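You operate a simulated robot arm through the tools that you are given. There is no shell and no other tool. Be economical: measure what you need, move in short steps, check, and stop when the job is done.

You run a simulated robot arm. Do the job below in one go: nothing can be reset, and whatever is moved stays where it is left.

TASK
Oil the middle of the dough and of the tray, then cover the bowl.
Fine: white brush, oil from the saucer, brush back; the black handled tray; the teal lid sits in the rim. Set down upright: white oil brush. A coat counts when it lies all over at full strength: go over it till it gets no stronger.
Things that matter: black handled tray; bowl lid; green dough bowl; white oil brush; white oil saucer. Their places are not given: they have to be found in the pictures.

It is judged by the outcome, as a careful person would: the job done as asked, and still so three seconds after it is handed in. It fails if anything else is knocked over, pushed out of place, dropped, spilled or broken. Lids that push on must go on centred and level and be pressed home; caps that screw on are set level and turned clockwise until they are tight.

THE ROBOT
A 7-joint arm with a two-finger parallel gripper, fixed in place. Base frame: the origin is at the foot of the arm, x ahead of it, y to its left, z up; the work surface is at about z = 740. Lengths are in mm, angles in rad, forces in N, time in s.
With the tool pointing down near the work surface it reaches from about 440 to 920 mm from the base axis. Its first joint turns from -2.007 to 2.007 rad. Payload 3.91 kg.
Tool frame: the origin (TCP) lies between the finger pads and is the grasp point; the fingertips stand 30 mm ahead of it; z points along the fingers, y is the line along which they close. Largest opening 110 mm; finger width 20, thickness 10; the body of the gripper, 48 by 112 mm, starts 55 mm behind the TCP.
Orientation is told as [roll, pitch, yaw] about the base's x, y, z axes, in that order, counted from this pose: with the fingers straight down and closing along the base's y, the tool's x points along the base's -x, its y along +y and its z along -z.

THE INTERFACE
- The arm moves only by the tool apply_moves. Its arguments are lists of equal length, an entry for each row: "xyz": the shift along the tool's x, y, z in m, a list of three; "rot": the turn, a rotation vector about the tool's x, y, z in degrees, a list of three; "gripper": the finger opening in m, from 0 to 0.11. In form: {"xyz": [[x, y, z], ...], "rot": [[wx, wy, wz], ...], "gripper": [gripper, ...]}. A call has 1 to 20 rows; each row is the pose to reach, as a shift and turn from the pose commanded when the call began, along the tool's axes at that moment. A row lasts 0.2 s, in which the tool goes at most 50 mm and 0.15 rad; a call with a longer step from one row to the next is refused whole, and so is a gripper value outside its range. A pose out of reach is approached as far as the arm can. The call stops where the force on the tool passes 40 N (or 10 N more than at its start, if that is more) or the arm is blocked; 0.2 s more then pass. The fingers move at their own pace (about 153 mm/s each) and stop on an object; they squeeze with about 40 N. The grip force told is the motor's: it shows also when the fingers shut on nothing. Time passes only in rows, and 0.2 s behind the last, so rows that repeat a pose let the fingers close. The reply holds the time, the measured pose of the TCP, the force on the tool along the base axes, the opening and the grip force, in the units named above and with some noise, with the torque about the TCP (base axes, N m) and any sound that the robot's microphone picked up.
- Cameras (640 x 400 px; columns grow to the right, rows downward): "scene" is fixed at [410.2, -662.2, 1522.5]; the picture's right is [0.91, -0.42, 0.00], its down [-0.31, -0.67, -0.67] and it looks along [0.28, 0.61, -0.74] (base axes); focal length 375 px, centre (320, 200). "wrist" rides on the gripper at [72, 17, -103] in the tool frame; the picture's right is [-0.23, 0.97, 0.00], its down [-0.76, -0.18, -0.62] and it looks along [-0.61, -0.14, 0.78] (tool axes); focal length 222 px, centre (320, 200).
- grab_frame(camera): a new picture of that camera. No time passes.
- raise_lower(by): slides the trunk up (or, below 0, down) by that many mm; the arm rides with it, the base frame stays. It gives what a move gives, with no picture.
- point_at(camera, pixels): for up to 12 pixels [column, row] of the newest picture of that camera ("zoom" is the newest enlarged one), the place [x, y, z] in the base frame of the surface seen there, good to about 3 mm, but the place of the scene camera against the robot may be out by one fixed shift of up to 25 mm in any direction. No time passes.
- zoom(camera, box): a new picture of the part [left, top, right, bottom] of that camera's present view, enlarged. No time passes.
- close_job(): hands the job in; it is judged then, once.

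Work in short steps. Measure before you move; look again where a grasp or a placing could have gone wrong, and mend it. You have 80 turns and 34 pictures in all, those below and enlarged ones among them. Open the gripper and draw the arm clear of the work before you hand the job in, unless the task says otherwise; then end with one line.

The tools are called after "Emit:" by a JSON object that holds its "name" and its "arguments". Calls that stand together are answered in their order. apply_moves: Moves the arm, as the interface text tells. Its arguments: {"type":"object","properties":{"xyz":{"type":"array","items":{"type":"array","items":{"type":"number"}}},"rot":{"type":"array","items":{"type":"array","items":{"type":"number"}}},"gripper":{"type":"array","items":{"type":"number"}}},"required":["xyz","rot","gripper"]} The other tools are called the same way: raise_lower (by) slides the trunk up or down; grab_frame (camera) takes a picture; point_at (camera, pixels) gives the place of the surface under pixels of a picture; zoom (camera, box) takes an enlarged picture of a part of a camera's view; close_job () hands the job in.

At the start:

```text
clock: 0.0
eef_pos: [664.7, -37.6, 1086.7]
tcp_rot: [-0.001, 0.001, 0.0]
ft_force: [0.3, 0.2, -0.4]
moment: [-0.01, 0.04, 0.02]
grip_width: 110.1
grip_force: 0.0
trunk travel left (down, up): [-725.0, 265.0]
```

scene: 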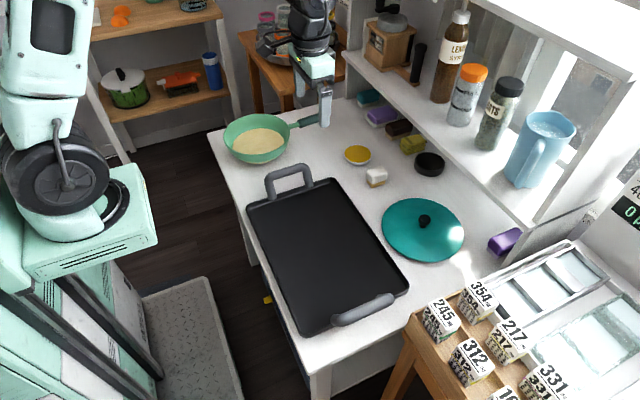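
wrist: 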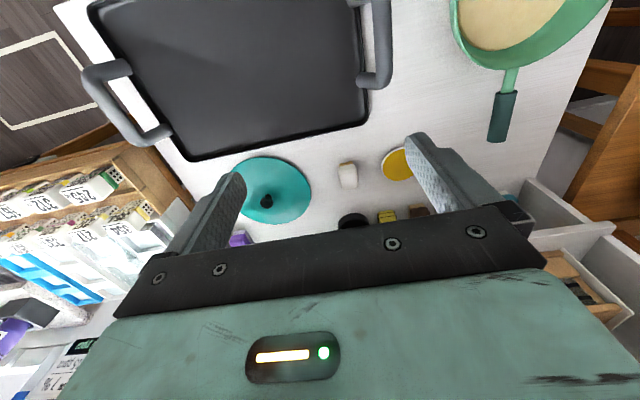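

The scene shows the pan-like green bowl with dough (258,140), yellow saucer (357,155), white brush (376,177), teal lid (423,228) and tray (325,250). I enlarge the brush region and measure.

Emit:
{"name": "zoom", "arguments": {"camera": "scene", "box": [200, 80, 480, 270]}}

Emit:
{"name": "zoom", "arguments": {"camera": "wrist", "box": [220, 100, 540, 260]}}

Emit:
{"name": "point_at", "arguments": {"camera": "scene", "pixels": [[258, 140], [357, 154], [376, 171], [376, 184], [425, 217], [423, 240], [325, 250], [250, 208], [332, 180], [408, 288], [302, 334], [307, 121]]}}

Emit:
{"name": "point_at", "arguments": {"camera": "wrist", "pixels": [[347, 170], [347, 183], [397, 163], [266, 200], [275, 180], [510, 20], [240, 70], [502, 120]]}}

```text
2.11 times, centred on (340, 175) of scene
```

zoom: 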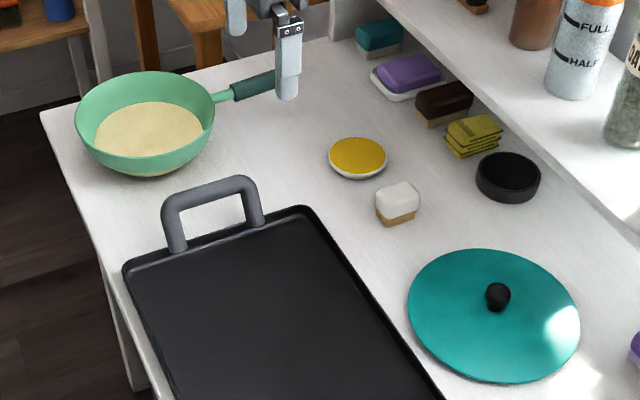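

```text
2.00 times, centred on (380, 180) of wrist
```

zoom: 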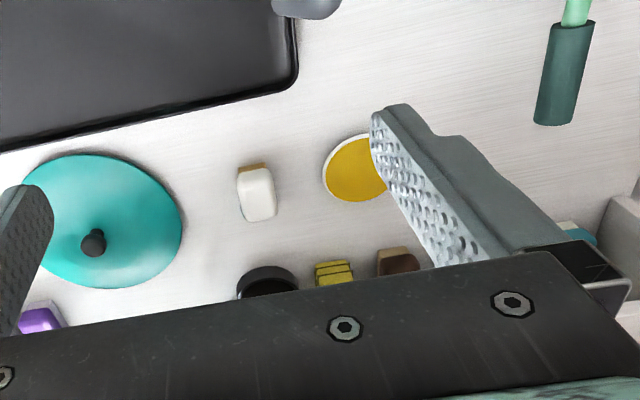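

```text
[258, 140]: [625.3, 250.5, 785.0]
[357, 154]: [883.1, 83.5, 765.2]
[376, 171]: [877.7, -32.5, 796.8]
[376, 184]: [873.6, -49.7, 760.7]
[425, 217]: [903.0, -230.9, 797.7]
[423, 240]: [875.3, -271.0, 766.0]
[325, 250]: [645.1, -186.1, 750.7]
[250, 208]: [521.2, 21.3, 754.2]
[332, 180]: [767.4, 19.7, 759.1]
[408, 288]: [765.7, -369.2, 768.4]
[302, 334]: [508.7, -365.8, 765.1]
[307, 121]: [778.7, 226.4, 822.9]
```

```text
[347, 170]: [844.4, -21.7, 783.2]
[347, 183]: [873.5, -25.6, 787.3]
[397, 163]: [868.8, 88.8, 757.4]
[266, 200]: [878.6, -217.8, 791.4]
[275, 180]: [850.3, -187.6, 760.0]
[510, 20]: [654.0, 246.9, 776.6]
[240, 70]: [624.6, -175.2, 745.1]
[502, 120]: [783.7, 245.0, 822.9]
```

Wrist and scene agree with a shift of roughly (+20,-13,+7). I move above the brush at about (860,-24) for a closer look.

Emit:
{"name": "apply_moves", "arguments": {"xyz": [[-0.03, 0.002, 0.03], [-0.06, 0.004, 0.06], [-0.09, 0.006, 0.09], [-0.12, 0.008, 0.11], [-0.14, 0.01, 0.13], [-0.14, 0.012, 0.13]], "rot": [[0, 0, 0], [0, 0, 0], [0, 0, 0], [0, 0, 0], [0, 0, 0], [0, 0, 0]], "gripper": [0.11, 0.11, 0.11, 0.11, 0.11, 0.11]}}

Emit:
{"name": "grab_frame", "arguments": {"camera": "wrist"}}

```text
clock: 1.4
eef_pos: [805.9, -26.6, 958.2]
tcp_rot: [-0.001, -0.001, -0.001]
ft_force: [-0.4, 0.9, -0.4]
moment: [-0.01, 0.03, 0.01]
grip_width: 109.7
grip_force: 0.0
trunk travel left (down, up): [-725.0, 265.0]
```

```text
29 pictures are left
```

wrist: 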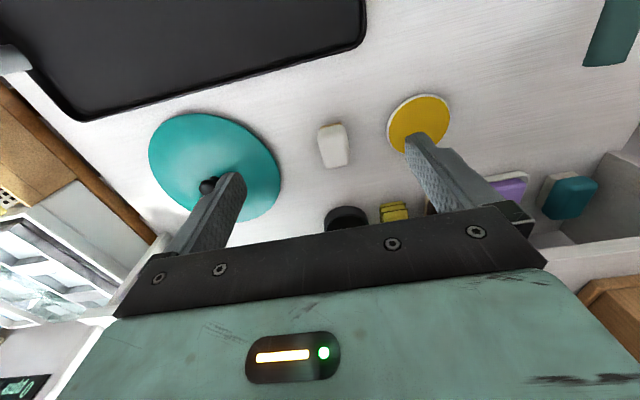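

The brush is at about (333,146) with the saucer at (418,123). I measure its corners, and the saucer, lid and table.

Emit:
{"name": "point_at", "arguments": {"camera": "wrist", "pixels": [[322, 130], [340, 127], [324, 163], [345, 162], [333, 146], [300, 140], [418, 96], [393, 140], [447, 115], [405, 120], [278, 170], [152, 150]]}}

Emit:
{"name": "zoom", "arguments": {"camera": "wrist", "box": [290, 90, 390, 190]}}

```text
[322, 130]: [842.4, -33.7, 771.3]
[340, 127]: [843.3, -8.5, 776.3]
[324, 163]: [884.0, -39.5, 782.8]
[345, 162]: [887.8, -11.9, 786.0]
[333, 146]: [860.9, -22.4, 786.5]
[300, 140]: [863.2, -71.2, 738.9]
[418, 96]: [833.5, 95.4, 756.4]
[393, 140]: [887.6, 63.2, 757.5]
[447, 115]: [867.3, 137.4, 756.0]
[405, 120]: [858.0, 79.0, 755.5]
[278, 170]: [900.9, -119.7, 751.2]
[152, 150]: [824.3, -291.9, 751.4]
```

```text
4.00 times, centred on (340, 140) of wrist
```

zoom: 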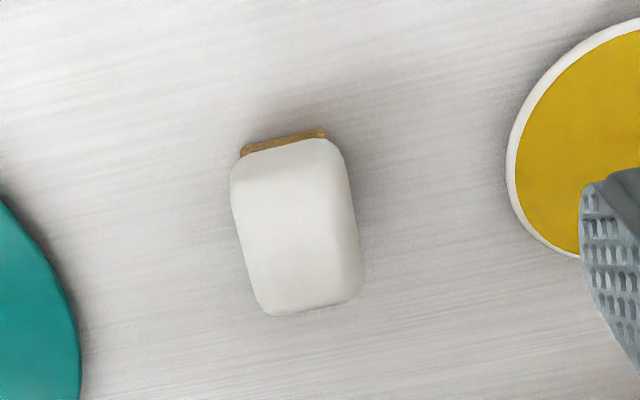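

The brush spans about x 840–890, y -40…-8, top 787, tilted about -6° in yaw. I go down over (864,-24) to TCP z≈784, turned 6°.

Emit:
{"name": "apply_moves", "arguments": {"xyz": [[-0.03, 0.001, 0.03], [-0.059, 0.0015, 0.07], [-0.059, 0.0015, 0.11], [-0.059, 0.0015, 0.14], [-0.059, 0.0015, 0.16], [-0.059, 0.0015, 0.174], [-0.059, 0.0015, 0.174]], "rot": [[0, 0, 3], [0, 0, 6], [0, 0, 6], [0, 0, 6], [0, 0, 6], [0, 0, 6], [0, 0, 6]], "gripper": [0.09, 0.08, 0.08, 0.08, 0.08, 0.08, 0.08]}}

Emit:
{"name": "grab_frame", "arguments": {"camera": "wrist"}}

```text
clock: 3.0
eef_pos: [863.4, -22.5, 783.2]
tcp_rot: [-0.002, -0.001, -0.105]
ft_force: [0.1, 0.8, -0.6]
moment: [0.01, 0.0, -0.04]
grip_width: 80.0
grip_force: 0.0
trunk travel left (down, up): [-725.0, 265.0]
```

```text
27 pictures are left
```

wrist: 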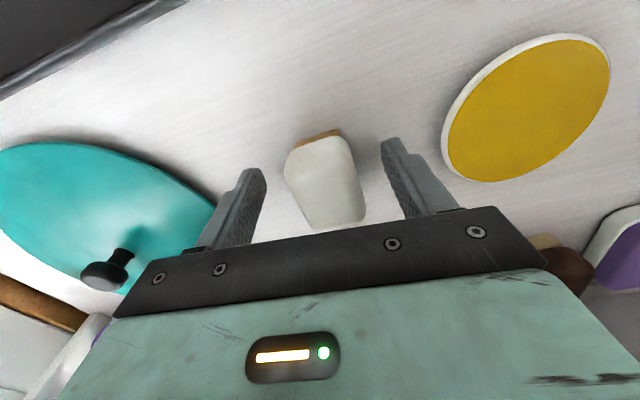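

The brush sits between the fingers and clear of them; I close on it, then lift 40 mm.

Emit:
{"name": "apply_moves", "arguments": {"xyz": [[0, 0, 0], [0, 0, 0], [0, 0, 0], [0, 0, 0]], "rot": [[0, 0, 0], [0, 0, 0], [0, 0, 0], [0, 0, 0]], "gripper": [0.05, 0.02, 0.01, 0.01]}}

Emit:
{"name": "apply_moves", "arguments": {"xyz": [[0, 0, -0.02], [0, 0, -0.05], [0, 0, -0.05]], "rot": [[0, 0, 0], [0, 0, -6], [0, 0, -6]], "gripper": [0.01, 0.01, 0.01]}}

Emit:
{"name": "grab_frame", "arguments": {"camera": "wrist"}}

```text
clock: 4.0
eef_pos: [862.7, -22.0, 784.1]
tcp_rot: [0.0, 0.0, -0.105]
ft_force: [0.3, -0.4, 0.1]
moment: [-0.03, 0.07, 0.04]
grip_width: 39.2
grip_force: 40.0
trunk travel left (down, up): [-725.0, 265.0]
```

```text
clock: 4.8
eef_pos: [865.6, -24.4, 833.6]
tcp_rot: [0.0, 0.0, 0.001]
ft_force: [0.8, 0.3, -0.7]
moment: [0.06, 0.03, 0.02]
grip_width: 39.2
grip_force: 40.3
trunk travel left (down, up): [-725.0, 265.0]
```

```text
26 pictures are left
```

wrist: 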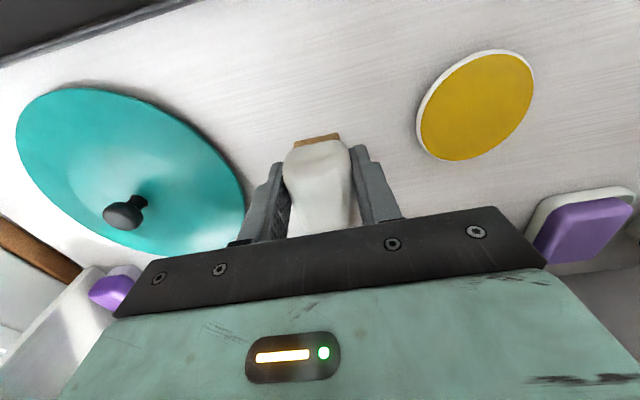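

The brush is held (39 mm wide). I measure the saucer's edges and oil, and the lid knob from here.

Emit:
{"name": "point_at", "arguments": {"camera": "wrist", "pixels": [[477, 105], [484, 53], [533, 85], [470, 158], [418, 118], [445, 120], [510, 90], [123, 213], [140, 200], [80, 160]]}}

```text
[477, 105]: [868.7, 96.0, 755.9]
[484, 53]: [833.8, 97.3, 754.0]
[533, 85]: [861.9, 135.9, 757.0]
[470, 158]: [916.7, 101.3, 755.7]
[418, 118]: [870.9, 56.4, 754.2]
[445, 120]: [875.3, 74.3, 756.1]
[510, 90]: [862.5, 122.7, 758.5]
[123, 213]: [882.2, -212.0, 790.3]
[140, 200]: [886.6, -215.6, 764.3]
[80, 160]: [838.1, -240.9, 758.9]
```

Saucer centre is about (873,97), oil at 756; the bristles hang about 44 mm below the TCP. I move over it and dip until light contact.

Emit:
{"name": "apply_moves", "arguments": {"xyz": [[-0.003, 0.04, 0], [-0.005, 0.08, 0], [-0.007, 0.1215, 0], [-0.007, 0.1215, 0.015], [-0.007, 0.1215, 0.026], [-0.007, 0.1215, 0.032], [-0.007, 0.1215, 0.035]], "rot": [[0, 0, 0], [0, 0, 0], [0, 0, 0], [0, 0, 0], [0, 0, 0], [0, 0, 0], [0, 0, 0]], "gripper": [0.01, 0.01, 0.01, 0.01, 0.01, 0.01, 0.01]}}

Emit:
{"name": "grab_frame", "arguments": {"camera": "wrist"}}

```text
clock: 6.4
eef_pos: [871.4, 97.3, 800.8]
tcp_rot: [-0.001, 0.001, 0.0]
ft_force: [-2.4, -0.1, 4.4]
moment: [-0.04, 0.03, -0.01]
grip_width: 39.3
grip_force: 40.2
trunk travel left (down, up): [-725.0, 265.0]
```

```text
25 pictures are left
```

wrist: 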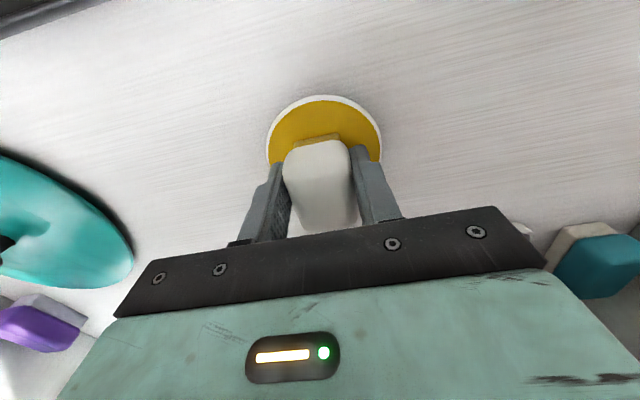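

The brush touches the oil with 4.4 N. I dwell, lift, and carry it high toward the pan for a look at the dough.

Emit:
{"name": "apply_moves", "arguments": {"xyz": [[0, 0, 0], [0, 0, 0], [0, 0, -0.02], [0, 0, -0.05], [0, 0, -0.09], [0.03, 0.015, -0.12], [0.07, 0.03, -0.14], [0.11, 0.05, -0.14], [0.15, 0.07, -0.14], [0.19, 0.09, -0.14], [0.23, 0.11, -0.14], [0.26, 0.13, -0.14], [0.29, 0.14, -0.14], [0.29, 0.14, -0.14]], "rot": [[0, 0, 0], [0, 0, 0], [0, 0, 0], [0, 0, 0], [0, 0, 0], [0, 0, 0], [0, 0, 0], [0, 0, 0], [0, 0, 0], [0, 0, 0], [0, 0, 0], [0, 0, 0], [0, 0, 0], [0, 0, 0]], "gripper": [0.01, 0.01, 0.01, 0.01, 0.01, 0.01, 0.01, 0.01, 0.01, 0.01, 0.01, 0.01, 0.01, 0.01]}}

Emit:
{"name": "grab_frame", "arguments": {"camera": "wrist"}}

```text
clock: 9.4
eef_pos: [581.1, 237.9, 938.7]
tcp_rot: [-0.001, 0.001, 0.0]
ft_force: [-0.1, -0.1, -1.3]
moment: [-0.03, 0.04, -0.01]
grip_width: 39.0
grip_force: 40.1
trunk travel left (down, up): [-725.0, 265.0]
```

```text
24 pictures are left
```

wrist: 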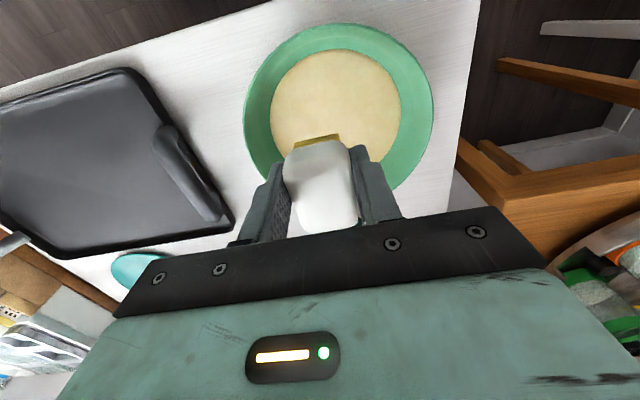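

The pan with dough is seen at (340,105). I measure dough edges, rim and the tray's inner corners.

Emit:
{"name": "point_at", "arguments": {"camera": "wrist", "pixels": [[333, 52], [274, 110], [404, 115], [385, 165], [335, 100], [285, 145], [330, 26], [246, 110], [431, 115], [398, 188], [112, 80], [215, 225]]}}

```text
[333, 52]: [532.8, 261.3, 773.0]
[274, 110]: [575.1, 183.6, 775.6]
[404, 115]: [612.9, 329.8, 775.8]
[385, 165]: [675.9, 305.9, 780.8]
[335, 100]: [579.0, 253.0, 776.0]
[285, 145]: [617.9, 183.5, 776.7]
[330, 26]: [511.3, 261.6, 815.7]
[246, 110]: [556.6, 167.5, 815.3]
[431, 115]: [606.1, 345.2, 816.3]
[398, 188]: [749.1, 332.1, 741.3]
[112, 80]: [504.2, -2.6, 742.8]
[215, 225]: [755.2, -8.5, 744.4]
```

Dough circle is centred about (606,250), radius ~74, height 776; rim at 816 with radius ~95. I lower the brush onto the dough centre, seeking light contact.

Emit:
{"name": "apply_moves", "arguments": {"xyz": [[-0.012, 0.006, 0.03], [-0.025, 0.012, 0.06], [-0.025, 0.012, 0.09], [-0.025, 0.012, 0.108], [-0.025, 0.012, 0.116], [-0.025, 0.012, 0.12]], "rot": [[0, 0, 0], [0, 0, 0], [0, 0, 0], [0, 0, 0], [0, 0, 0], [0, 0, 0]], "gripper": [0.01, 0.01, 0.01, 0.01, 0.01, 0.01]}}

```text
clock: 10.8
eef_pos: [605.8, 249.1, 819.9]
tcp_rot: [0.0, -0.001, 0.0]
ft_force: [-3.4, -4.2, 20.0]
moment: [-0.22, 0.05, -0.03]
grip_width: 38.8
grip_force: 39.9
trunk travel left (down, up): [-725.0, 265.0]
```

20 N is a bit much; I ease up 1.5 mm and make a small stroke to check the force.

Emit:
{"name": "apply_moves", "arguments": {"xyz": [[0, 0, -0.0015], [-0.01, 0, -0.0015], [-0.02, 0, -0.0015], [-0.01, 0, -0.0015], [0, 0, -0.0015], [0.01, 0, -0.0015], [0.02, 0, -0.0015], [0.01, 0, -0.0015], [0, 0, -0.0015]], "rot": [[0, 0, 0], [0, 0, 0], [0, 0, 0], [0, 0, 0], [0, 0, 0], [0, 0, 0], [0, 0, 0], [0, 0, 0], [0, 0, 0]], "gripper": [0.01, 0.01, 0.01, 0.01, 0.01, 0.01, 0.01, 0.01, 0.01]}}

Emit:
{"name": "zoom", "arguments": {"camera": "scene", "box": [200, 80, 340, 180]}}

```text
clock: 12.8
eef_pos: [606.0, 249.0, 819.9]
tcp_rot: [0.0, -0.001, 0.002]
ft_force: [0.0, 0.2, -1.0]
moment: [0.0, -0.02, 0.03]
grip_width: 39.1
grip_force: 39.4
trunk travel left (down, up): [-725.0, 265.0]
```

```text
4.00 times, centred on (270, 130) of scene
```

zoom: 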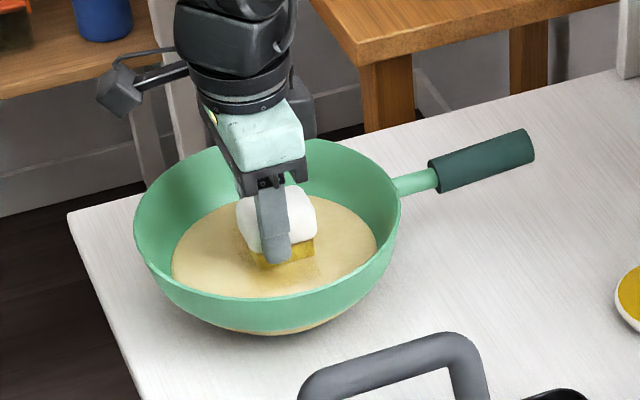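

Light oil has appeared but contact is marginal now. I raster over the middle with about 0.7 mm more press.

Emit:
{"name": "apply_moves", "arguments": {"xyz": [[0, 0, 0.0007], [0.014, 0, 0.0007], [0.028, 0, 0.0007], [0.028, 0.012, 0.0007], [0.026, 0.022, 0.0007], [0.012, 0.022, 0.0007], [0, 0.022, 0.0007], [-0.012, 0.022, 0.0007], [-0.026, 0.022, 0.0007], [-0.028, 0.01, 0.0007], [-0.028, 0, 0.0007], [-0.014, 0, 0.0007], [0, 0, 0.0007], [0.014, 0, 0.0007], [0.028, -0.01, 0.0007], [0.026, -0.022, 0.0007], [0.012, -0.022, 0.0007], [0, -0.022, 0.0007], [-0.014, -0.022, 0.0007], [-0.026, -0.022, 0.0007]], "rot": [[0, 0, 0], [0, 0, 0], [0, 0, 0], [0, 0, 0], [0, 0, 0], [0, 0, 0], [0, 0, 0], [0, 0, 0], [0, 0, 0], [0, 0, 0], [0, 0, 0], [0, 0, 0], [0, 0, 0], [0, 0, 0], [0, 0, 0], [0, 0, 0], [0, 0, 0], [0, 0, 0], [0, 0, 0], [0, 0, 0]], "gripper": [0.01, 0.01, 0.01, 0.01, 0.01, 0.01, 0.01, 0.01, 0.01, 0.01, 0.01, 0.01, 0.01, 0.01, 0.01, 0.01, 0.01, 0.01, 0.01, 0.01]}}

```text
clock: 17.0
eef_pos: [632.1, 226.7, 819.9]
tcp_rot: [-0.002, 0.0, 0.0]
ft_force: [-3.5, -1.4, 13.9]
moment: [-0.03, 0.05, -0.03]
grip_width: 39.2
grip_force: 40.3
trunk travel left (down, up): [-725.0, 265.0]
```

Force stayed moderate (14 N). I lift and look at the coat.

Emit:
{"name": "apply_moves", "arguments": {"xyz": [[0, 0, -0.03], [0, 0, -0.07], [0.03, 0.01, -0.11], [0.06, 0.02, -0.12], [0.09, 0.02, -0.12], [0.1, 0.02, -0.12]], "rot": [[0, 0, 0], [0, 0, 0], [0, 0, 0], [0, 0, 0], [0, 0, 0], [0, 0, 0]], "gripper": [0.01, 0.01, 0.01, 0.01, 0.01, 0.01]}}

Emit:
{"name": "zoom", "arguments": {"camera": "wrist", "box": [220, 20, 460, 220]}}

```text
refused: row 3 steps farther than a row can; nothing moved
```

```text
2.00 times, centred on (340, 120) of wrist
```

zoom: 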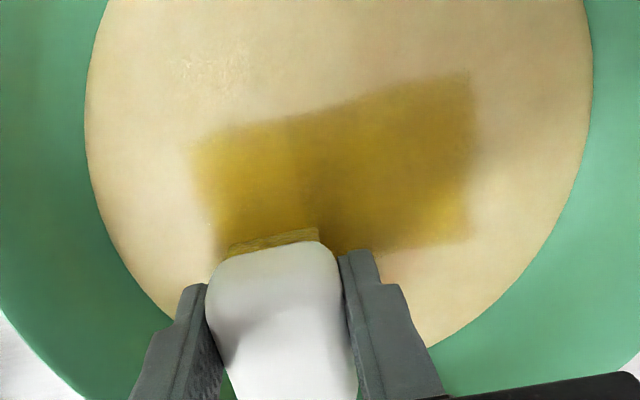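

The patch is visible; I measure its edges relative to the dough on this zoom.

Emit:
{"name": "point_at", "arguments": {"camera": "zoom", "pixels": [[195, 155], [330, 105], [462, 75], [470, 230], [400, 170], [300, 170], [88, 110], [590, 60], [585, 130], [430, 345], [210, 65], [165, 310]]}}

Emit:
{"name": "apply_moves", "arguments": {"xyz": [[0, 0, -0.03], [0, 0, -0.07], [0.02, 0.01, -0.1], [0.05, 0.02, -0.12], [0.08, 0.02, -0.12], [0.1, 0.02, -0.12]], "rot": [[0, 0, 0], [0, 0, 0], [0, 0, 0], [0, 0, 0], [0, 0, 0], [0, 0, 0]], "gripper": [0.01, 0.01, 0.01, 0.01, 0.01, 0.01]}}

Emit:
{"name": "grab_frame", "arguments": {"camera": "wrist"}}

```text
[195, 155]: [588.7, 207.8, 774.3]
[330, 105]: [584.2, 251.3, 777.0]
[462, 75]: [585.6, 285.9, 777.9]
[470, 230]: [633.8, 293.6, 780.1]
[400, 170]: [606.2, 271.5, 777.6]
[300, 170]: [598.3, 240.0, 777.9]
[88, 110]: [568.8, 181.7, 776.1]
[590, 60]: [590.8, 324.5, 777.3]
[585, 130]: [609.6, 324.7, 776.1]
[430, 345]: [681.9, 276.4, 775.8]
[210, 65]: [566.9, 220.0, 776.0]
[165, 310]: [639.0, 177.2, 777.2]
```

```text
clock: 18.4
eef_pos: [532.5, 245.3, 940.5]
tcp_rot: [0.0, 0.0, 0.001]
ft_force: [0.1, 0.2, -1.2]
moment: [0.0, 0.04, 0.0]
grip_width: 39.3
grip_force: 39.7
trunk travel left (down, up): [-725.0, 265.0]
```

```text
21 pictures are left
```

wrist: 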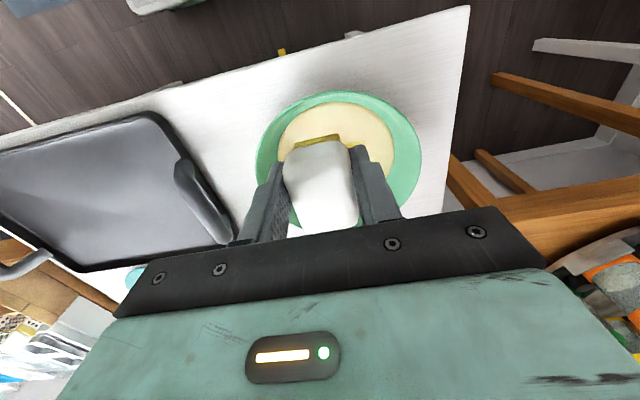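

The gripper hides the patch from here. I move forward to x≈625, higher, to see the whole dough.

Emit:
{"name": "apply_moves", "arguments": {"xyz": [[-0.03, 0, -0.01], [-0.06, 0, -0.02], [-0.09, 0, -0.03], [-0.095, 0, -0.03]], "rot": [[0, 0, 0], [0, 0, 0], [0, 0, 0], [0, 0, 0]], "gripper": [0.01, 0.01, 0.01, 0.01]}}

Emit:
{"name": "zoom", "arguments": {"camera": "wrist", "box": [220, 0, 460, 150]}}

```text
clock: 19.4
eef_pos: [627.9, 247.1, 972.1]
tcp_rot: [0.0, 0.0, 0.004]
ft_force: [0.6, 0.1, -0.6]
moment: [0.0, 0.02, -0.01]
grip_width: 39.3
grip_force: 40.3
trunk travel left (down, up): [-725.0, 265.0]
```

```text
2.67 times, centred on (340, 75) of wrist
```

zoom: 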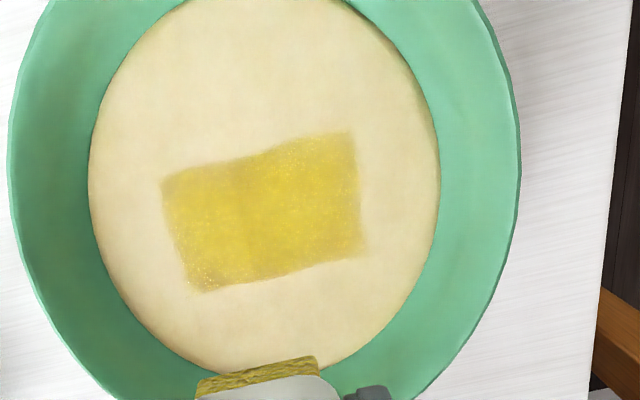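

The oil forms a clean rectangle; I measure its corners against the dough's edges.

Emit:
{"name": "point_at", "arguments": {"camera": "zoom", "pixels": [[165, 180], [350, 135], [365, 252], [200, 290], [260, 215], [90, 190], [438, 170], [210, 370], [300, 380], [262, 8]]}}

```text
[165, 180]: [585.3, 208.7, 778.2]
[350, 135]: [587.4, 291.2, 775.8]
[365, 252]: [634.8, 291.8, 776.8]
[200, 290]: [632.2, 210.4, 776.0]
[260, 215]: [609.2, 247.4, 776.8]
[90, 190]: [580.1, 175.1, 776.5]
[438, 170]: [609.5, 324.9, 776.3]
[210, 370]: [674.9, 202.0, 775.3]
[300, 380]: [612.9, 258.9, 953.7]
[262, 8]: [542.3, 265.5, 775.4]
```

The patch is x 586–633, y 209–291, centred on the dough. I go down again and make a wider raster, to learn whether the area grows and to strengthen it.

Emit:
{"name": "apply_moves", "arguments": {"xyz": [[0.01, 0.003, 0.045], [0.0187, 0.0026, 0.09], [0.0187, 0.0026, 0.125], [0.0187, 0.0026, 0.145], [0.0187, 0.0026, 0.15], [0.035, 0.0026, 0.15], [0.053, 0.0026, 0.15], [0.04, 0.015, 0.15], [0.035, 0.03, 0.15], [0.0187, 0.03, 0.15], [0.003, 0.03, 0.15], [-0.009, 0.02, 0.15], [-0.015, 0.0026, 0.15], [-0.009, -0.015, 0.15], [0.003, -0.025, 0.15], [0.0187, -0.025, 0.15], [0.035, -0.025, 0.15], [0.04, -0.01, 0.15], [0.0187, 0, 0.15], [0.0, 0.0026, 0.15]], "rot": [[0, 0, 0], [0, 0, 0], [0, 0, 0], [0, 0, 0], [0, 0, 0], [0, 0, 0], [0, 0, 0], [0, 0, 0], [0, 0, 0], [0, 0, 0], [0, 0, 0], [0, 0, 0], [0, 0, 0], [0, 0, 0], [0, 0, 0], [0, 0, 0], [0, 0, 0], [0, 0, 0], [0, 0, 0], [0, 0, 0]], "gripper": [0.01, 0.01, 0.01, 0.01, 0.01, 0.01, 0.01, 0.01, 0.01, 0.01, 0.01, 0.01, 0.01, 0.01, 0.01, 0.01, 0.01, 0.01, 0.01, 0.01]}}

Emit:
{"name": "zoom", "arguments": {"camera": "wrist", "box": [220, 0, 460, 150]}}

```text
clock: 23.6
eef_pos: [627.7, 249.4, 819.9]
tcp_rot: [0.0, 0.0, 0.002]
ft_force: [-2.9, 0.3, 12.3]
moment: [-0.03, 0.05, -0.02]
grip_width: 39.0
grip_force: 40.5
trunk travel left (down, up): [-725.0, 265.0]
```

```text
2.67 times, centred on (340, 75) of wrist
```

zoom: 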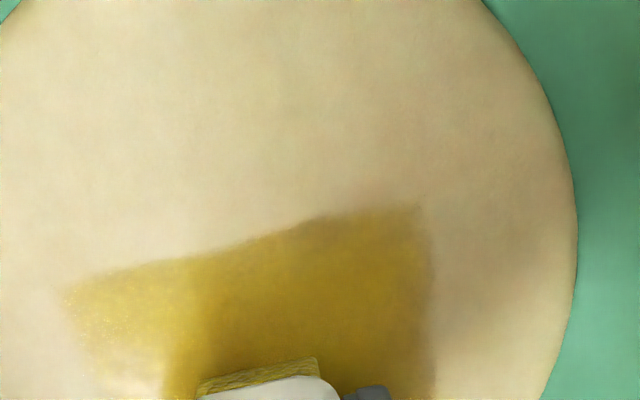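

The patch has not grown, so the zone is this fixed rectangle; its left (low y) part looks a bit lighter. I make another pass concentrating on both ends, then lift to the same viewpoint.

Emit:
{"name": "apply_moves", "arguments": {"xyz": [[0.018, -0.01, 0], [0.03, -0.025, 0], [0.018, -0.03, 0], [0, -0.03, 0], [0, -0.02, 0], [0.015, -0.015, 0], [0.03, -0.01, 0], [0.018, 0.0, 0], [0, 0.01, 0], [0.015, 0.02, 0], [0.03, 0.028, 0], [0.015, 0.028, 0], [0, 0.025, 0], [0.01, 0.01, 0], [0.018, 0, 0], [0.01, 0, -0.03], [0, 0, -0.07], [0, -0.003, -0.11], [0, -0.003, -0.15], [0, -0.003, -0.15]], "rot": [[0, 0, 0], [0, 0, 0], [0, 0, 0], [0, 0, 0], [0, 0, 0], [0, 0, 0], [0, 0, 0], [0, 0, 0], [0, 0, 0], [0, 0, 0], [0, 0, 0], [0, 0, 0], [0, 0, 0], [0, 0, 0], [0, 0, 0], [0, 0, 0], [0, 0, 0], [0, 0, 0], [0, 0, 0], [0, 0, 0]], "gripper": [0.01, 0.01, 0.01, 0.01, 0.01, 0.01, 0.01, 0.01, 0.01, 0.01, 0.01, 0.01, 0.01, 0.01, 0.01, 0.01, 0.01, 0.01, 0.01, 0.01]}}

Emit:
{"name": "zoom", "arguments": {"camera": "wrist", "box": [220, 0, 460, 150]}}

```text
clock: 27.8
eef_pos: [627.7, 247.0, 969.0]
tcp_rot: [0.0, -0.001, 0.001]
ft_force: [0.1, -0.3, -0.4]
moment: [-0.01, 0.01, -0.01]
grip_width: 39.0
grip_force: 40.4
trunk travel left (down, up): [-725.0, 265.0]
```

```text
2.67 times, centred on (340, 75) of wrist
```

zoom: 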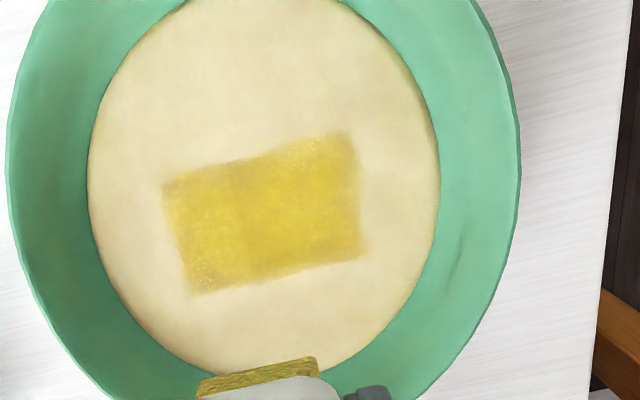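

The zone looks uniform but I want to be sure it is full strength. I dip again before another pass.

Emit:
{"name": "apply_moves", "arguments": {"xyz": [[-0.035, -0.021, 0], [-0.07, -0.043, 0], [-0.105, -0.064, 0], [-0.14, -0.086, 0], [-0.175, -0.107, 0], [-0.21, -0.129, 0], [-0.245, -0.15, 0], [-0.245, -0.15, 0.045], [-0.245, -0.15, 0.09], [-0.245, -0.15, 0.13], [-0.245, -0.15, 0.155], [-0.245, -0.15, 0.166], [-0.245, -0.15, 0.1708], [-0.242, -0.15, 0.1708], [-0.248, -0.15, 0.1708], [-0.245, -0.147, 0.1708], [-0.245, -0.153, 0.1708], [-0.245, -0.15, 0.1708], [-0.245, -0.15, 0.13], [-0.245, -0.15, 0.09]], "rot": [[0, 0, 0], [0, 0, 0], [0, 0, 0], [0, 0, 0], [0, 0, 0], [0, 0, 0], [0, 0, 0], [0, 0, 0], [0, 0, 0], [0, 0, 0], [0, 0, 0], [0, 0, 0], [0, 0, 0], [0, 0, 0], [0, 0, 0], [0, 0, 0], [0, 0, 0], [0, 0, 0], [0, 0, 0], [0, 0, 0]], "gripper": [0.01, 0.01, 0.01, 0.01, 0.01, 0.01, 0.01, 0.01, 0.01, 0.01, 0.01, 0.01, 0.01, 0.01, 0.01, 0.01, 0.01, 0.01, 0.01, 0.01]}}

```text
clock: 32.0
eef_pos: [871.4, 97.0, 879.8]
tcp_rot: [0.0, 0.002, -0.001]
ft_force: [0.3, -0.2, -1.8]
moment: [0.01, 0.03, 0.03]
grip_width: 39.0
grip_force: 39.8
trunk travel left (down, up): [-725.0, 265.0]
```

Dipped. I carry it back to the dough and start the next pass.

Emit:
{"name": "apply_moves", "arguments": {"xyz": [[0.037, 0.022, -0.02], [0.075, 0.044, -0.03], [0.113, 0.066, -0.03], [0.15, 0.088, -0.03], [0.188, 0.11, -0.03], [0.226, 0.131, -0.03], [0.2637, 0.1526, -0.02], [0.2637, 0.1526, 0.02], [0.2637, 0.1526, 0.05], [0.2637, 0.1526, 0.06], [0.2637, 0.1426, 0.06], [0.2637, 0.1326, 0.06], [0.2637, 0.1226, 0.06], [0.278, 0.125, 0.06], [0.278, 0.14, 0.06], [0.278, 0.1526, 0.06], [0.278, 0.165, 0.06], [0.278, 0.18, 0.06], [0.2637, 0.18, 0.06], [0.2637, 0.165, 0.06]], "rot": [[0, 0, 0], [0, 0, 0], [0, 0, 0], [0, 0, 0], [0, 0, 0], [0, 0, 0], [0, 0, 0], [0, 0, 0], [0, 0, 0], [0, 0, 0], [0, 0, 0], [0, 0, 0], [0, 0, 0], [0, 0, 0], [0, 0, 0], [0, 0, 0], [0, 0, 0], [0, 0, 0], [0, 0, 0], [0, 0, 0]], "gripper": [0.01, 0.01, 0.01, 0.01, 0.01, 0.01, 0.01, 0.01, 0.01, 0.01, 0.01, 0.01, 0.01, 0.01, 0.01, 0.01, 0.01, 0.01, 0.01, 0.01]}}

Emit:
{"name": "apply_moves", "arguments": {"xyz": [[-0.014, 0.01, 0], [-0.014, 0, 0], [-0.014, -0.012, 0], [-0.014, -0.026, 0], [-0.014, -0.04, 0], [0, -0.042, 0], [0, -0.03, 0], [0, -0.016, 0], [0, 0, 0], [0, 0.014, 0], [0.02, 0.01, 0], [0.02, -0.005, 0], [0.02, -0.02, 0], [0.02, -0.04, 0], [0, -0.0126, -0.01], [-0.01, -0.0156, -0.05], [-0.0187, -0.0152, -0.09], [-0.0187, -0.0152, -0.13], [-0.0187, -0.0152, -0.15], [-0.0187, -0.0152, -0.15]], "rot": [[0, 0, 0], [0, 0, 0], [0, 0, 0], [0, 0, 0], [0, 0, 0], [0, 0, 0], [0, 0, 0], [0, 0, 0], [0, 0, 0], [0, 0, 0], [0, 0, 0], [0, 0, 0], [0, 0, 0], [0, 0, 0], [0, 0, 0], [0, 0, 0], [0, 0, 0], [0, 0, 0], [0, 0, 0], [0, 0, 0]], "gripper": [0.01, 0.01, 0.01, 0.01, 0.01, 0.01, 0.01, 0.01, 0.01, 0.01, 0.01, 0.01, 0.01, 0.01, 0.01, 0.01, 0.01, 0.01, 0.01, 0.01]}}

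Emit:
{"name": "zoom", "arguments": {"camera": "wrist", "box": [220, 0, 460, 150]}}

```text
clock: 36.2
eef_pos: [608.1, 263.1, 819.6]
tcp_rot: [0.001, 0.0, 0.001]
ft_force: [-0.3, -0.4, -0.1]
moment: [-0.01, 0.03, 0.04]
grip_width: 39.4
grip_force: 40.0
trunk travel left (down, up): [-725.0, 265.0]
```

```text
clock: 40.4
eef_pos: [628.2, 247.0, 968.6]
tcp_rot: [-0.001, 0.0, 0.001]
ft_force: [-0.3, -0.1, 0.4]
moment: [-0.01, 0.02, 0.02]
grip_width: 39.0
grip_force: 40.6
trunk travel left (down, up): [-725.0, 265.0]
```

```text
2.67 times, centred on (340, 75) of wrist
```

zoom: 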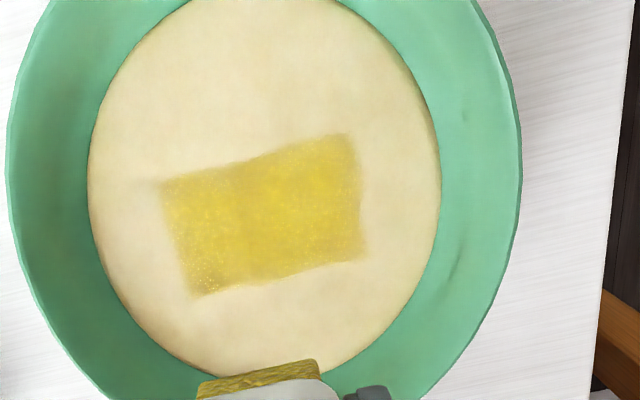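

The force read near zero, so that pass may have barely touched. I repeat with 1 mm more press, as in the first touch.

Emit:
{"name": "apply_moves", "arguments": {"xyz": [[0.01, 0.003, 0.045], [0.0187, 0.0028, 0.09], [0.0187, 0.0028, 0.13], [0.0187, 0.0028, 0.147], [0.0187, 0.0028, 0.1512], [0.0187, -0.01, 0.1512], [0.0187, -0.025, 0.1512], [0.03, -0.025, 0.1512], [0.03, -0.012, 0.1512], [0.03, 0.0028, 0.1512], [0.03, 0.016, 0.1512], [0.03, 0.028, 0.1512], [0.0187, 0.028, 0.1512], [0.0187, 0.014, 0.1512], [0.008, 0.028, 0.1512], [0.008, 0.014, 0.1512], [0.008, 0.0, 0.1512], [0.008, -0.012, 0.1512], [0.008, -0.025, 0.1512], [0.0187, -0.02, 0.1512]], "rot": [[0, 0, 0], [0, 0, 0], [0, 0, 0], [0, 0, 0], [0, 0, 0], [0, 0, 0], [0, 0, 0], [0, 0, 0], [0, 0, 0], [0, 0, 0], [0, 0, 0], [0, 0, 0], [0, 0, 0], [0, 0, 0], [0, 0, 0], [0, 0, 0], [0, 0, 0], [0, 0, 0], [0, 0, 0], [0, 0, 0]], "gripper": [0.01, 0.01, 0.01, 0.01, 0.01, 0.01, 0.01, 0.01, 0.01, 0.01, 0.01, 0.01, 0.01, 0.01, 0.01, 0.01, 0.01, 0.01, 0.01, 0.01]}}

```text
clock: 44.6
eef_pos: [609.4, 224.7, 820.6]
tcp_rot: [0.0, 0.0, -0.003]
ft_force: [8.2, -5.0, 30.2]
moment: [-0.19, -0.37, -0.04]
grip_width: 39.3
grip_force: 40.6
trunk travel left (down, up): [-725.0, 265.0]
```

Contact is now firm at 30 N; I ease slightly, sweep once more across, and lift to the same viewpoint.

Emit:
{"name": "apply_moves", "arguments": {"xyz": [[0, 0.01, -0.0007], [0, 0.025, -0.0007], [0, 0.038, -0.0007], [0, 0.05, -0.0007], [-0.01, 0.04, -0.0007], [-0.01, 0.025, -0.0007], [-0.01, 0.01, -0.0007], [0.01, 0.0, -0.0007], [0.01, 0.015, -0.0007], [0.01, 0.03, -0.0007], [0.01, 0.048, -0.0007], [0, 0.025, -0.0007], [-0.01, 0.02, -0.04], [-0.0187, 0.02, -0.08], [-0.0187, 0.02, -0.12], [-0.0187, 0.02, -0.1512], [-0.0187, 0.02, -0.1512]], "rot": [[0, 0, 0], [0, 0, 0], [0, 0, 0], [0, 0, 0], [0, 0, 0], [0, 0, 0], [0, 0, 0], [0, 0, 0], [0, 0, 0], [0, 0, 0], [0, 0, 0], [0, 0, 0], [0, 0, 0], [0, 0, 0], [0, 0, 0], [0, 0, 0], [0, 0, 0]], "gripper": [0.01, 0.01, 0.01, 0.01, 0.01, 0.01, 0.01, 0.01, 0.01, 0.01, 0.01, 0.01, 0.01, 0.01, 0.01, 0.01, 0.01]}}

Emit:
{"name": "zoom", "arguments": {"camera": "wrist", "box": [220, 0, 460, 150]}}

```text
clock: 48.2
eef_pos: [628.4, 245.8, 970.7]
tcp_rot: [0.001, 0.0, -0.001]
ft_force: [-1.2, -0.7, -0.3]
moment: [-0.03, -0.02, 0.02]
grip_width: 39.1
grip_force: 40.0
trunk travel left (down, up): [-725.0, 265.0]
```

```text
2.67 times, centred on (340, 75) of wrist
```

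zoom: 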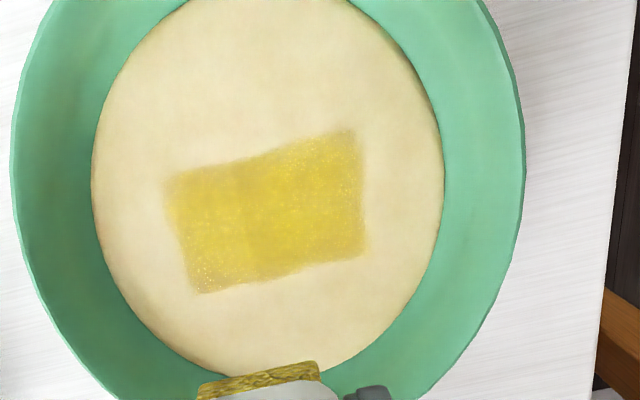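

The coat is unchanged from before, so the dough is at full strength. I dip again on the way to the tray.

Emit:
{"name": "apply_moves", "arguments": {"xyz": [[-0.035, -0.021, 0], [-0.07, -0.043, 0], [-0.105, -0.064, 0], [-0.14, -0.086, 0], [-0.175, -0.107, 0], [-0.21, -0.129, 0], [-0.245, -0.15, 0], [-0.245, -0.15, 0.045], [-0.245, -0.15, 0.09], [-0.245, -0.15, 0.13], [-0.245, -0.15, 0.155], [-0.245, -0.15, 0.166], [-0.245, -0.15, 0.1712], [-0.242, -0.15, 0.1712], [-0.248, -0.15, 0.1712], [-0.245, -0.147, 0.1712], [-0.245, -0.153, 0.1712], [-0.245, -0.15, 0.1712], [-0.245, -0.15, 0.13], [-0.245, -0.15, 0.09]], "rot": [[0, 0, 0], [0, 0, 0], [0, 0, 0], [0, 0, 0], [0, 0, 0], [0, 0, 0], [0, 0, 0], [0, 0, 0], [0, 0, 0], [0, 0, 0], [0, 0, 0], [0, 0, 0], [0, 0, 0], [0, 0, 0], [0, 0, 0], [0, 0, 0], [0, 0, 0], [0, 0, 0], [0, 0, 0], [0, 0, 0]], "gripper": [0.01, 0.01, 0.01, 0.01, 0.01, 0.01, 0.01, 0.01, 0.01, 0.01, 0.01, 0.01, 0.01, 0.01, 0.01, 0.01, 0.01, 0.01, 0.01, 0.01]}}

```text
clock: 52.4
eef_pos: [873.8, 98.1, 878.6]
tcp_rot: [0.001, 0.002, 0.001]
ft_force: [-0.1, 0.6, -0.5]
moment: [0.0, 0.04, 0.01]
grip_width: 39.1
grip_force: 40.1
trunk travel left (down, up): [-725.0, 265.0]
```

Dipped. I carry the brush over to the tray's middle and take a look.

Emit:
{"name": "apply_moves", "arguments": {"xyz": [[0.025, -0.03, -0.02], [0.05, -0.06, -0.04], [0.076, -0.09, -0.06], [0.103, -0.12, -0.07], [0.13, -0.15, -0.08], [0.157, -0.18, -0.08], [0.184, -0.21, -0.08], [0.21, -0.24, -0.08], [0.232, -0.262, -0.08], [0.232, -0.262, -0.08]], "rot": [[0, 0, 0], [0, 0, 0], [0, 0, 0], [0, 0, 0], [0, 0, 0], [0, 0, 0], [0, 0, 0], [0, 0, 0], [0, 0, 0], [0, 0, 0]], "gripper": [0.01, 0.01, 0.01, 0.01, 0.01, 0.01, 0.01, 0.01, 0.01, 0.01]}}

Emit:
{"name": "grab_frame", "arguments": {"camera": "wrist"}}

```text
clock: 54.6
eef_pos: [639.4, -163.7, 959.7]
tcp_rot: [0.0, 0.0, 0.001]
ft_force: [-0.8, 0.3, 0.1]
moment: [-0.01, 0.03, 0.02]
grip_width: 39.4
grip_force: 39.9
trunk travel left (down, up): [-725.0, 265.0]
```

```text
15 pictures are left
```

wrist: 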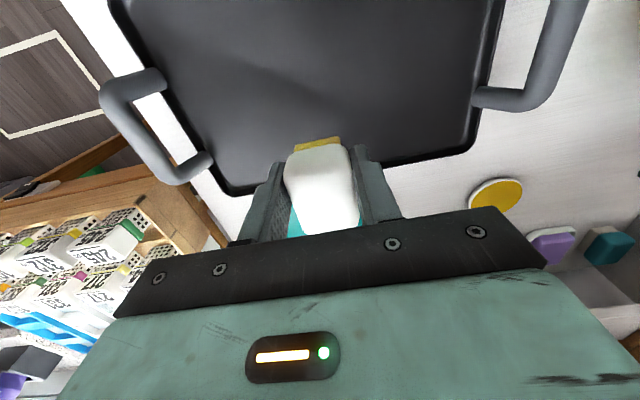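

The tray shows with corners at (235,192), (475,148), (500,0), (112,0). I measure its edges and floor.

Emit:
{"name": "point_at", "arguments": {"camera": "wrist", "pixels": [[235, 190], [470, 148], [240, 180], [460, 140], [497, 10], [118, 20], [300, 40], [300, 100], [180, 100], [420, 60], [480, 80], [375, 165]]}}

```text
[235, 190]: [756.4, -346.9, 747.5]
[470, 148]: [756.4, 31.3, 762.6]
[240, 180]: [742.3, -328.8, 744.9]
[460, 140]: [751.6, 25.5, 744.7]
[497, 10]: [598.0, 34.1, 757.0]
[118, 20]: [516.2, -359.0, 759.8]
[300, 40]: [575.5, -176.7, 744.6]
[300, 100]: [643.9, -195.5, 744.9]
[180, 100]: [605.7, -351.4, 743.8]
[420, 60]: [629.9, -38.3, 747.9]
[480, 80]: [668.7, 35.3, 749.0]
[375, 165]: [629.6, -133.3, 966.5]
```

Tray floor is 745, centre about (626,-160). I lower the brush there to about first contact at TCP ≈ 789.

Emit:
{"name": "apply_moves", "arguments": {"xyz": [[0.0137, 0.0046, 0.045], [0.0137, 0.0046, 0.09], [0.0137, 0.0046, 0.13], [0.0137, 0.0046, 0.155], [0.0137, 0.0046, 0.165], [0.0137, 0.0046, 0.168], [0.0137, 0.0046, 0.169], [0.0137, 0.0046, 0.1695]], "rot": [[0, 0, 0], [0, 0, 0], [0, 0, 0], [0, 0, 0], [0, 0, 0], [0, 0, 0], [0, 0, 0], [0, 0, 0]], "gripper": [0.01, 0.01, 0.01, 0.01, 0.01, 0.01, 0.01, 0.01]}}

```text
clock: 56.4
eef_pos: [625.5, -159.9, 790.8]
tcp_rot: [-0.001, -0.001, 0.0]
ft_force: [0.0, -0.3, -1.7]
moment: [0.01, 0.02, -0.02]
grip_width: 39.1
grip_force: 40.3
trunk travel left (down, up): [-725.0, 265.0]
```

No contact yet at 790.8 (cmd ≈789). I creep down in 0.5 mm steps.

Emit:
{"name": "apply_moves", "arguments": {"xyz": [[0, 0, 0.0005], [0, 0, 0.001], [0, 0, 0.0015], [0, 0, 0.002]], "rot": [[0, 0, 0], [0, 0, 0], [0, 0, 0], [0, 0, 0]], "gripper": [0.01, 0.01, 0.01, 0.01]}}

```text
clock: 57.4
eef_pos: [626.9, -159.9, 787.8]
tcp_rot: [0.0, 0.001, 0.001]
ft_force: [-0.7, 0.0, -0.8]
moment: [0.01, 0.04, 0.0]
grip_width: 38.8
grip_force: 39.3
trunk travel left (down, up): [-725.0, 265.0]
```

Emit:
{"name": "apply_moves", "arguments": {"xyz": [[0, 0, 0.0007], [0, 0, 0.0014], [0, 0, 0.0021], [0, 0, 0.0021]], "rot": [[0, 0, 0], [0, 0, 0], [0, 0, 0], [0, 0, 0]], "gripper": [0.01, 0.01, 0.01, 0.01]}}

```text
clock: 58.4
eef_pos: [626.2, -160.1, 788.1]
tcp_rot: [0.0, -0.001, -0.002]
ft_force: [-2.4, -1.2, 22.6]
moment: [0.03, 0.0, -0.02]
grip_width: 38.9
grip_force: 39.6
trunk travel left (down, up): [-725.0, 265.0]
```

Contact at 22 N. I ease 0.7 mm and raster a wide area in the tray's middle.

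Emit:
{"name": "apply_moves", "arguments": {"xyz": [[0, 0.02, -0.0007], [0, 0.04, -0.0007], [0, 0.06, -0.0007], [0.02, 0.06, -0.0007], [0.03, 0.045, -0.0007], [0.03, 0.025, -0.0007], [0.03, 0.005, -0.0007], [0.03, -0.015, -0.0007], [0.03, -0.035, -0.0007], [0.03, -0.055, -0.0007], [0.01, -0.06, -0.0007], [0, -0.045, -0.0007], [0, -0.025, -0.0007], [0, 0, -0.0007], [-0.02, 0.01, -0.0007], [-0.03, 0.03, -0.0007], [-0.03, 0.01, -0.0007], [-0.03, -0.01, -0.0007], [-0.03, -0.03, -0.0007], [-0.03, -0.05, -0.0007]], "rot": [[0, 0, 0], [0, 0, 0], [0, 0, 0], [0, 0, 0], [0, 0, 0], [0, 0, 0], [0, 0, 0], [0, 0, 0], [0, 0, 0], [0, 0, 0], [0, 0, 0], [0, 0, 0], [0, 0, 0], [0, 0, 0], [0, 0, 0], [0, 0, 0], [0, 0, 0], [0, 0, 0], [0, 0, 0], [0, 0, 0]], "gripper": [0.01, 0.01, 0.01, 0.01, 0.01, 0.01, 0.01, 0.01, 0.01, 0.01, 0.01, 0.01, 0.01, 0.01, 0.01, 0.01, 0.01, 0.01, 0.01, 0.01]}}

Emit:
{"name": "apply_moves", "arguments": {"xyz": [[0, 0, -0.04], [0, 0.02, -0.08], [-0.01, 0.04, -0.12], [-0.02, 0.05, -0.16], [-0.02, 0.05, -0.18], [-0.02, 0.05, -0.18]], "rot": [[0, 0, 0], [0, 0, 0], [0, 0, 0], [0, 0, 0], [0, 0, 0], [0, 0, 0]], "gripper": [0.01, 0.01, 0.01, 0.01, 0.01, 0.01]}}

Emit:
{"name": "zoom", "arguments": {"camera": "wrist", "box": [180, 0, 460, 175]}}

```text
clock: 62.6
eef_pos: [658.7, -211.6, 786.7]
tcp_rot: [0.0, 0.0, 0.001]
ft_force: [0.9, 3.9, 16.8]
moment: [0.19, -0.06, 0.0]
grip_width: 39.3
grip_force: 39.8
trunk travel left (down, up): [-725.0, 265.0]
```

```text
clock: 64.0
eef_pos: [676.2, -159.7, 967.4]
tcp_rot: [0.001, -0.001, -0.001]
ft_force: [-0.4, -0.2, -0.5]
moment: [-0.03, 0.03, 0.0]
grip_width: 39.3
grip_force: 39.8
trunk travel left (down, up): [-725.0, 265.0]
```

```text
2.29 times, centred on (320, 88) of wrist
```

zoom: 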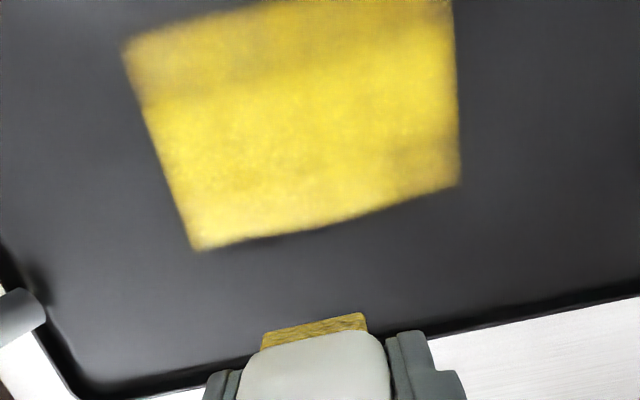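

The coat shows as a rectangle, fainter along the top strip and the right edge. I measure its bounds.

Emit:
{"name": "point_at", "arguments": {"camera": "zoom", "pixels": [[125, 55], [200, 248], [458, 185], [448, 20], [300, 130], [140, 105], [300, 90], [450, 40], [452, 4]]}}

```text
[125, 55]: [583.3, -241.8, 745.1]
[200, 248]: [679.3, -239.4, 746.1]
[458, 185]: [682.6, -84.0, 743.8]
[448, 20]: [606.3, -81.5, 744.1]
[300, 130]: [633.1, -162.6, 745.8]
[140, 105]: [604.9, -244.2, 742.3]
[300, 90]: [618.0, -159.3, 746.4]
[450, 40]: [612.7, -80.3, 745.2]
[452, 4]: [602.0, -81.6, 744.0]
```

The bounds match my sweep, so the wanted area may be larger. I sweep wider (x 566–686, y -250…-70) in light contact.

Emit:
{"name": "apply_moves", "arguments": {"xyz": [[-0.01, 0, 0.045], [-0.01, 0, 0.09], [-0.01, 0, 0.135], [-0.01, 0, 0.17], [-0.01, 0, 0.1803], [-0.01, 0.03, 0.1803], [-0.01, 0.06, 0.1803], [-0.01, 0.09, 0.1803], [0.005, 0.09, 0.1803], [0.02, 0.09, 0.1803], [0.02, 0.06, 0.1803], [0.02, 0.03, 0.1803], [0.02, 0, 0.1803], [0.02, -0.03, 0.1803], [0.02, -0.06, 0.1803], [0.02, -0.09, 0.1803], [0.005, -0.09, 0.1803], [-0.01, -0.09, 0.1803], [-0.01, -0.06, 0.1803], [-0.01, -0.03, 0.1803]], "rot": [[0, 0, 0], [0, 0, 0], [0, 0, 0], [0, 0, 0], [0, 0, 0], [0, 0, 0], [0, 0, 0], [0, 0, 0], [0, 0, 0], [0, 0, 0], [0, 0, 0], [0, 0, 0], [0, 0, 0], [0, 0, 0], [0, 0, 0], [0, 0, 0], [0, 0, 0], [0, 0, 0], [0, 0, 0], [0, 0, 0]], "gripper": [0.01, 0.01, 0.01, 0.01, 0.01, 0.01, 0.01, 0.01, 0.01, 0.01, 0.01, 0.01, 0.01, 0.01, 0.01, 0.01, 0.01, 0.01, 0.01, 0.01]}}

Emit:
{"name": "apply_moves", "arguments": {"xyz": [[0.03, 0, 0], [0.06, -0.02, 0], [0.06, -0.06, 0], [0.06, -0.03, 0], [0.06, 0, 0], [0.06, 0.03, 0], [0.06, 0.06, 0], [0.06, 0.09, 0], [0.06, 0.12, 0], [0.09, 0.12, 0], [0.12, 0.12, 0], [0.12, 0.09, 0], [0.12, 0.06, 0], [0.12, 0.03, 0], [0.12, 0, 0], [0.12, -0.03, 0], [0.12, -0.06, 0], [0.09, -0.06, 0], [0.09, -0.03, 0], [0.09, 0, 0]], "rot": [[0, 0, 0], [0, 0, 0], [0, 0, 0], [0, 0, 0], [0, 0, 0], [0, 0, 0], [0, 0, 0], [0, 0, 0], [0, 0, 0], [0, 0, 0], [0, 0, 0], [0, 0, 0], [0, 0, 0], [0, 0, 0], [0, 0, 0], [0, 0, 0], [0, 0, 0], [0, 0, 0], [0, 0, 0], [0, 0, 0]], "gripper": [0.01, 0.01, 0.01, 0.01, 0.01, 0.01, 0.01, 0.01, 0.01, 0.01, 0.01, 0.01, 0.01, 0.01, 0.01, 0.01, 0.01, 0.01, 0.01, 0.01]}}

Emit:
{"name": "apply_moves", "arguments": {"xyz": [[0, 0.03, 0], [0, 0.06, 0], [0, 0.09, 0], [0, 0.12, 0], [-0.01, 0.1, -0.04], [-0.02, 0.08, -0.08], [-0.04, 0.06, -0.12], [-0.06, 0.04, -0.15], [-0.08, 0.03, -0.18], [-0.08, 0.03, -0.2], [-0.08, 0.03, -0.2]], "rot": [[0, 0, 0], [0, 0, 0], [0, 0, 0], [0, 0, 0], [0, 0, 0], [0, 0, 0], [0, 0, 0], [0, 0, 0], [0, 0, 0], [0, 0, 0], [0, 0, 0]], "gripper": [0.01, 0.01, 0.01, 0.01, 0.01, 0.01, 0.01, 0.01, 0.01, 0.01, 0.01]}}

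Emit:
{"name": "zoom", "arguments": {"camera": "wrist", "box": [140, 0, 500, 200]}}

```text
clock: 68.2
eef_pos: [689.1, -193.1, 787.1]
tcp_rot: [0.0, -0.005, 0.0]
ft_force: [0.9, -5.7, 28.9]
moment: [-0.19, -0.01, 0.07]
grip_width: 38.7
grip_force: 39.8
trunk travel left (down, up): [-725.0, 265.0]
```

```text
clock: 72.4
eef_pos: [597.6, -189.9, 787.3]
tcp_rot: [-0.001, -0.003, 0.0]
ft_force: [1.0, 0.1, 9.7]
moment: [0.01, 0.04, 0.03]
grip_width: 39.4
grip_force: 39.8
trunk travel left (down, up): [-725.0, 265.0]
```

```text
clock: 74.8
eef_pos: [677.6, -160.6, 987.3]
tcp_rot: [-0.002, 0.0, 0.001]
ft_force: [-0.3, 0.3, 0.4]
moment: [0.01, 0.03, -0.03]
grip_width: 38.9
grip_force: 40.1
trunk travel left (down, up): [-725.0, 265.0]
```

```text
1.78 times, centred on (320, 100) of wrist
```

zoom: 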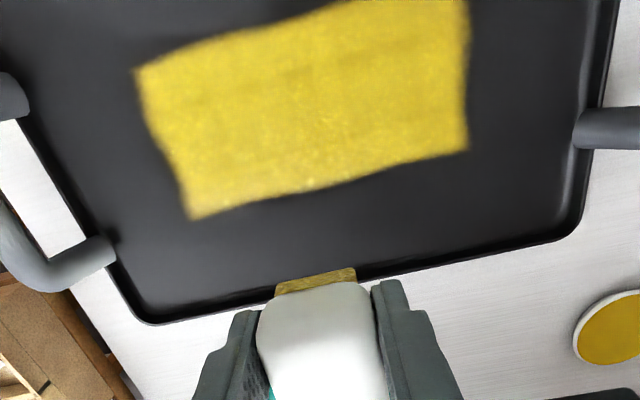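

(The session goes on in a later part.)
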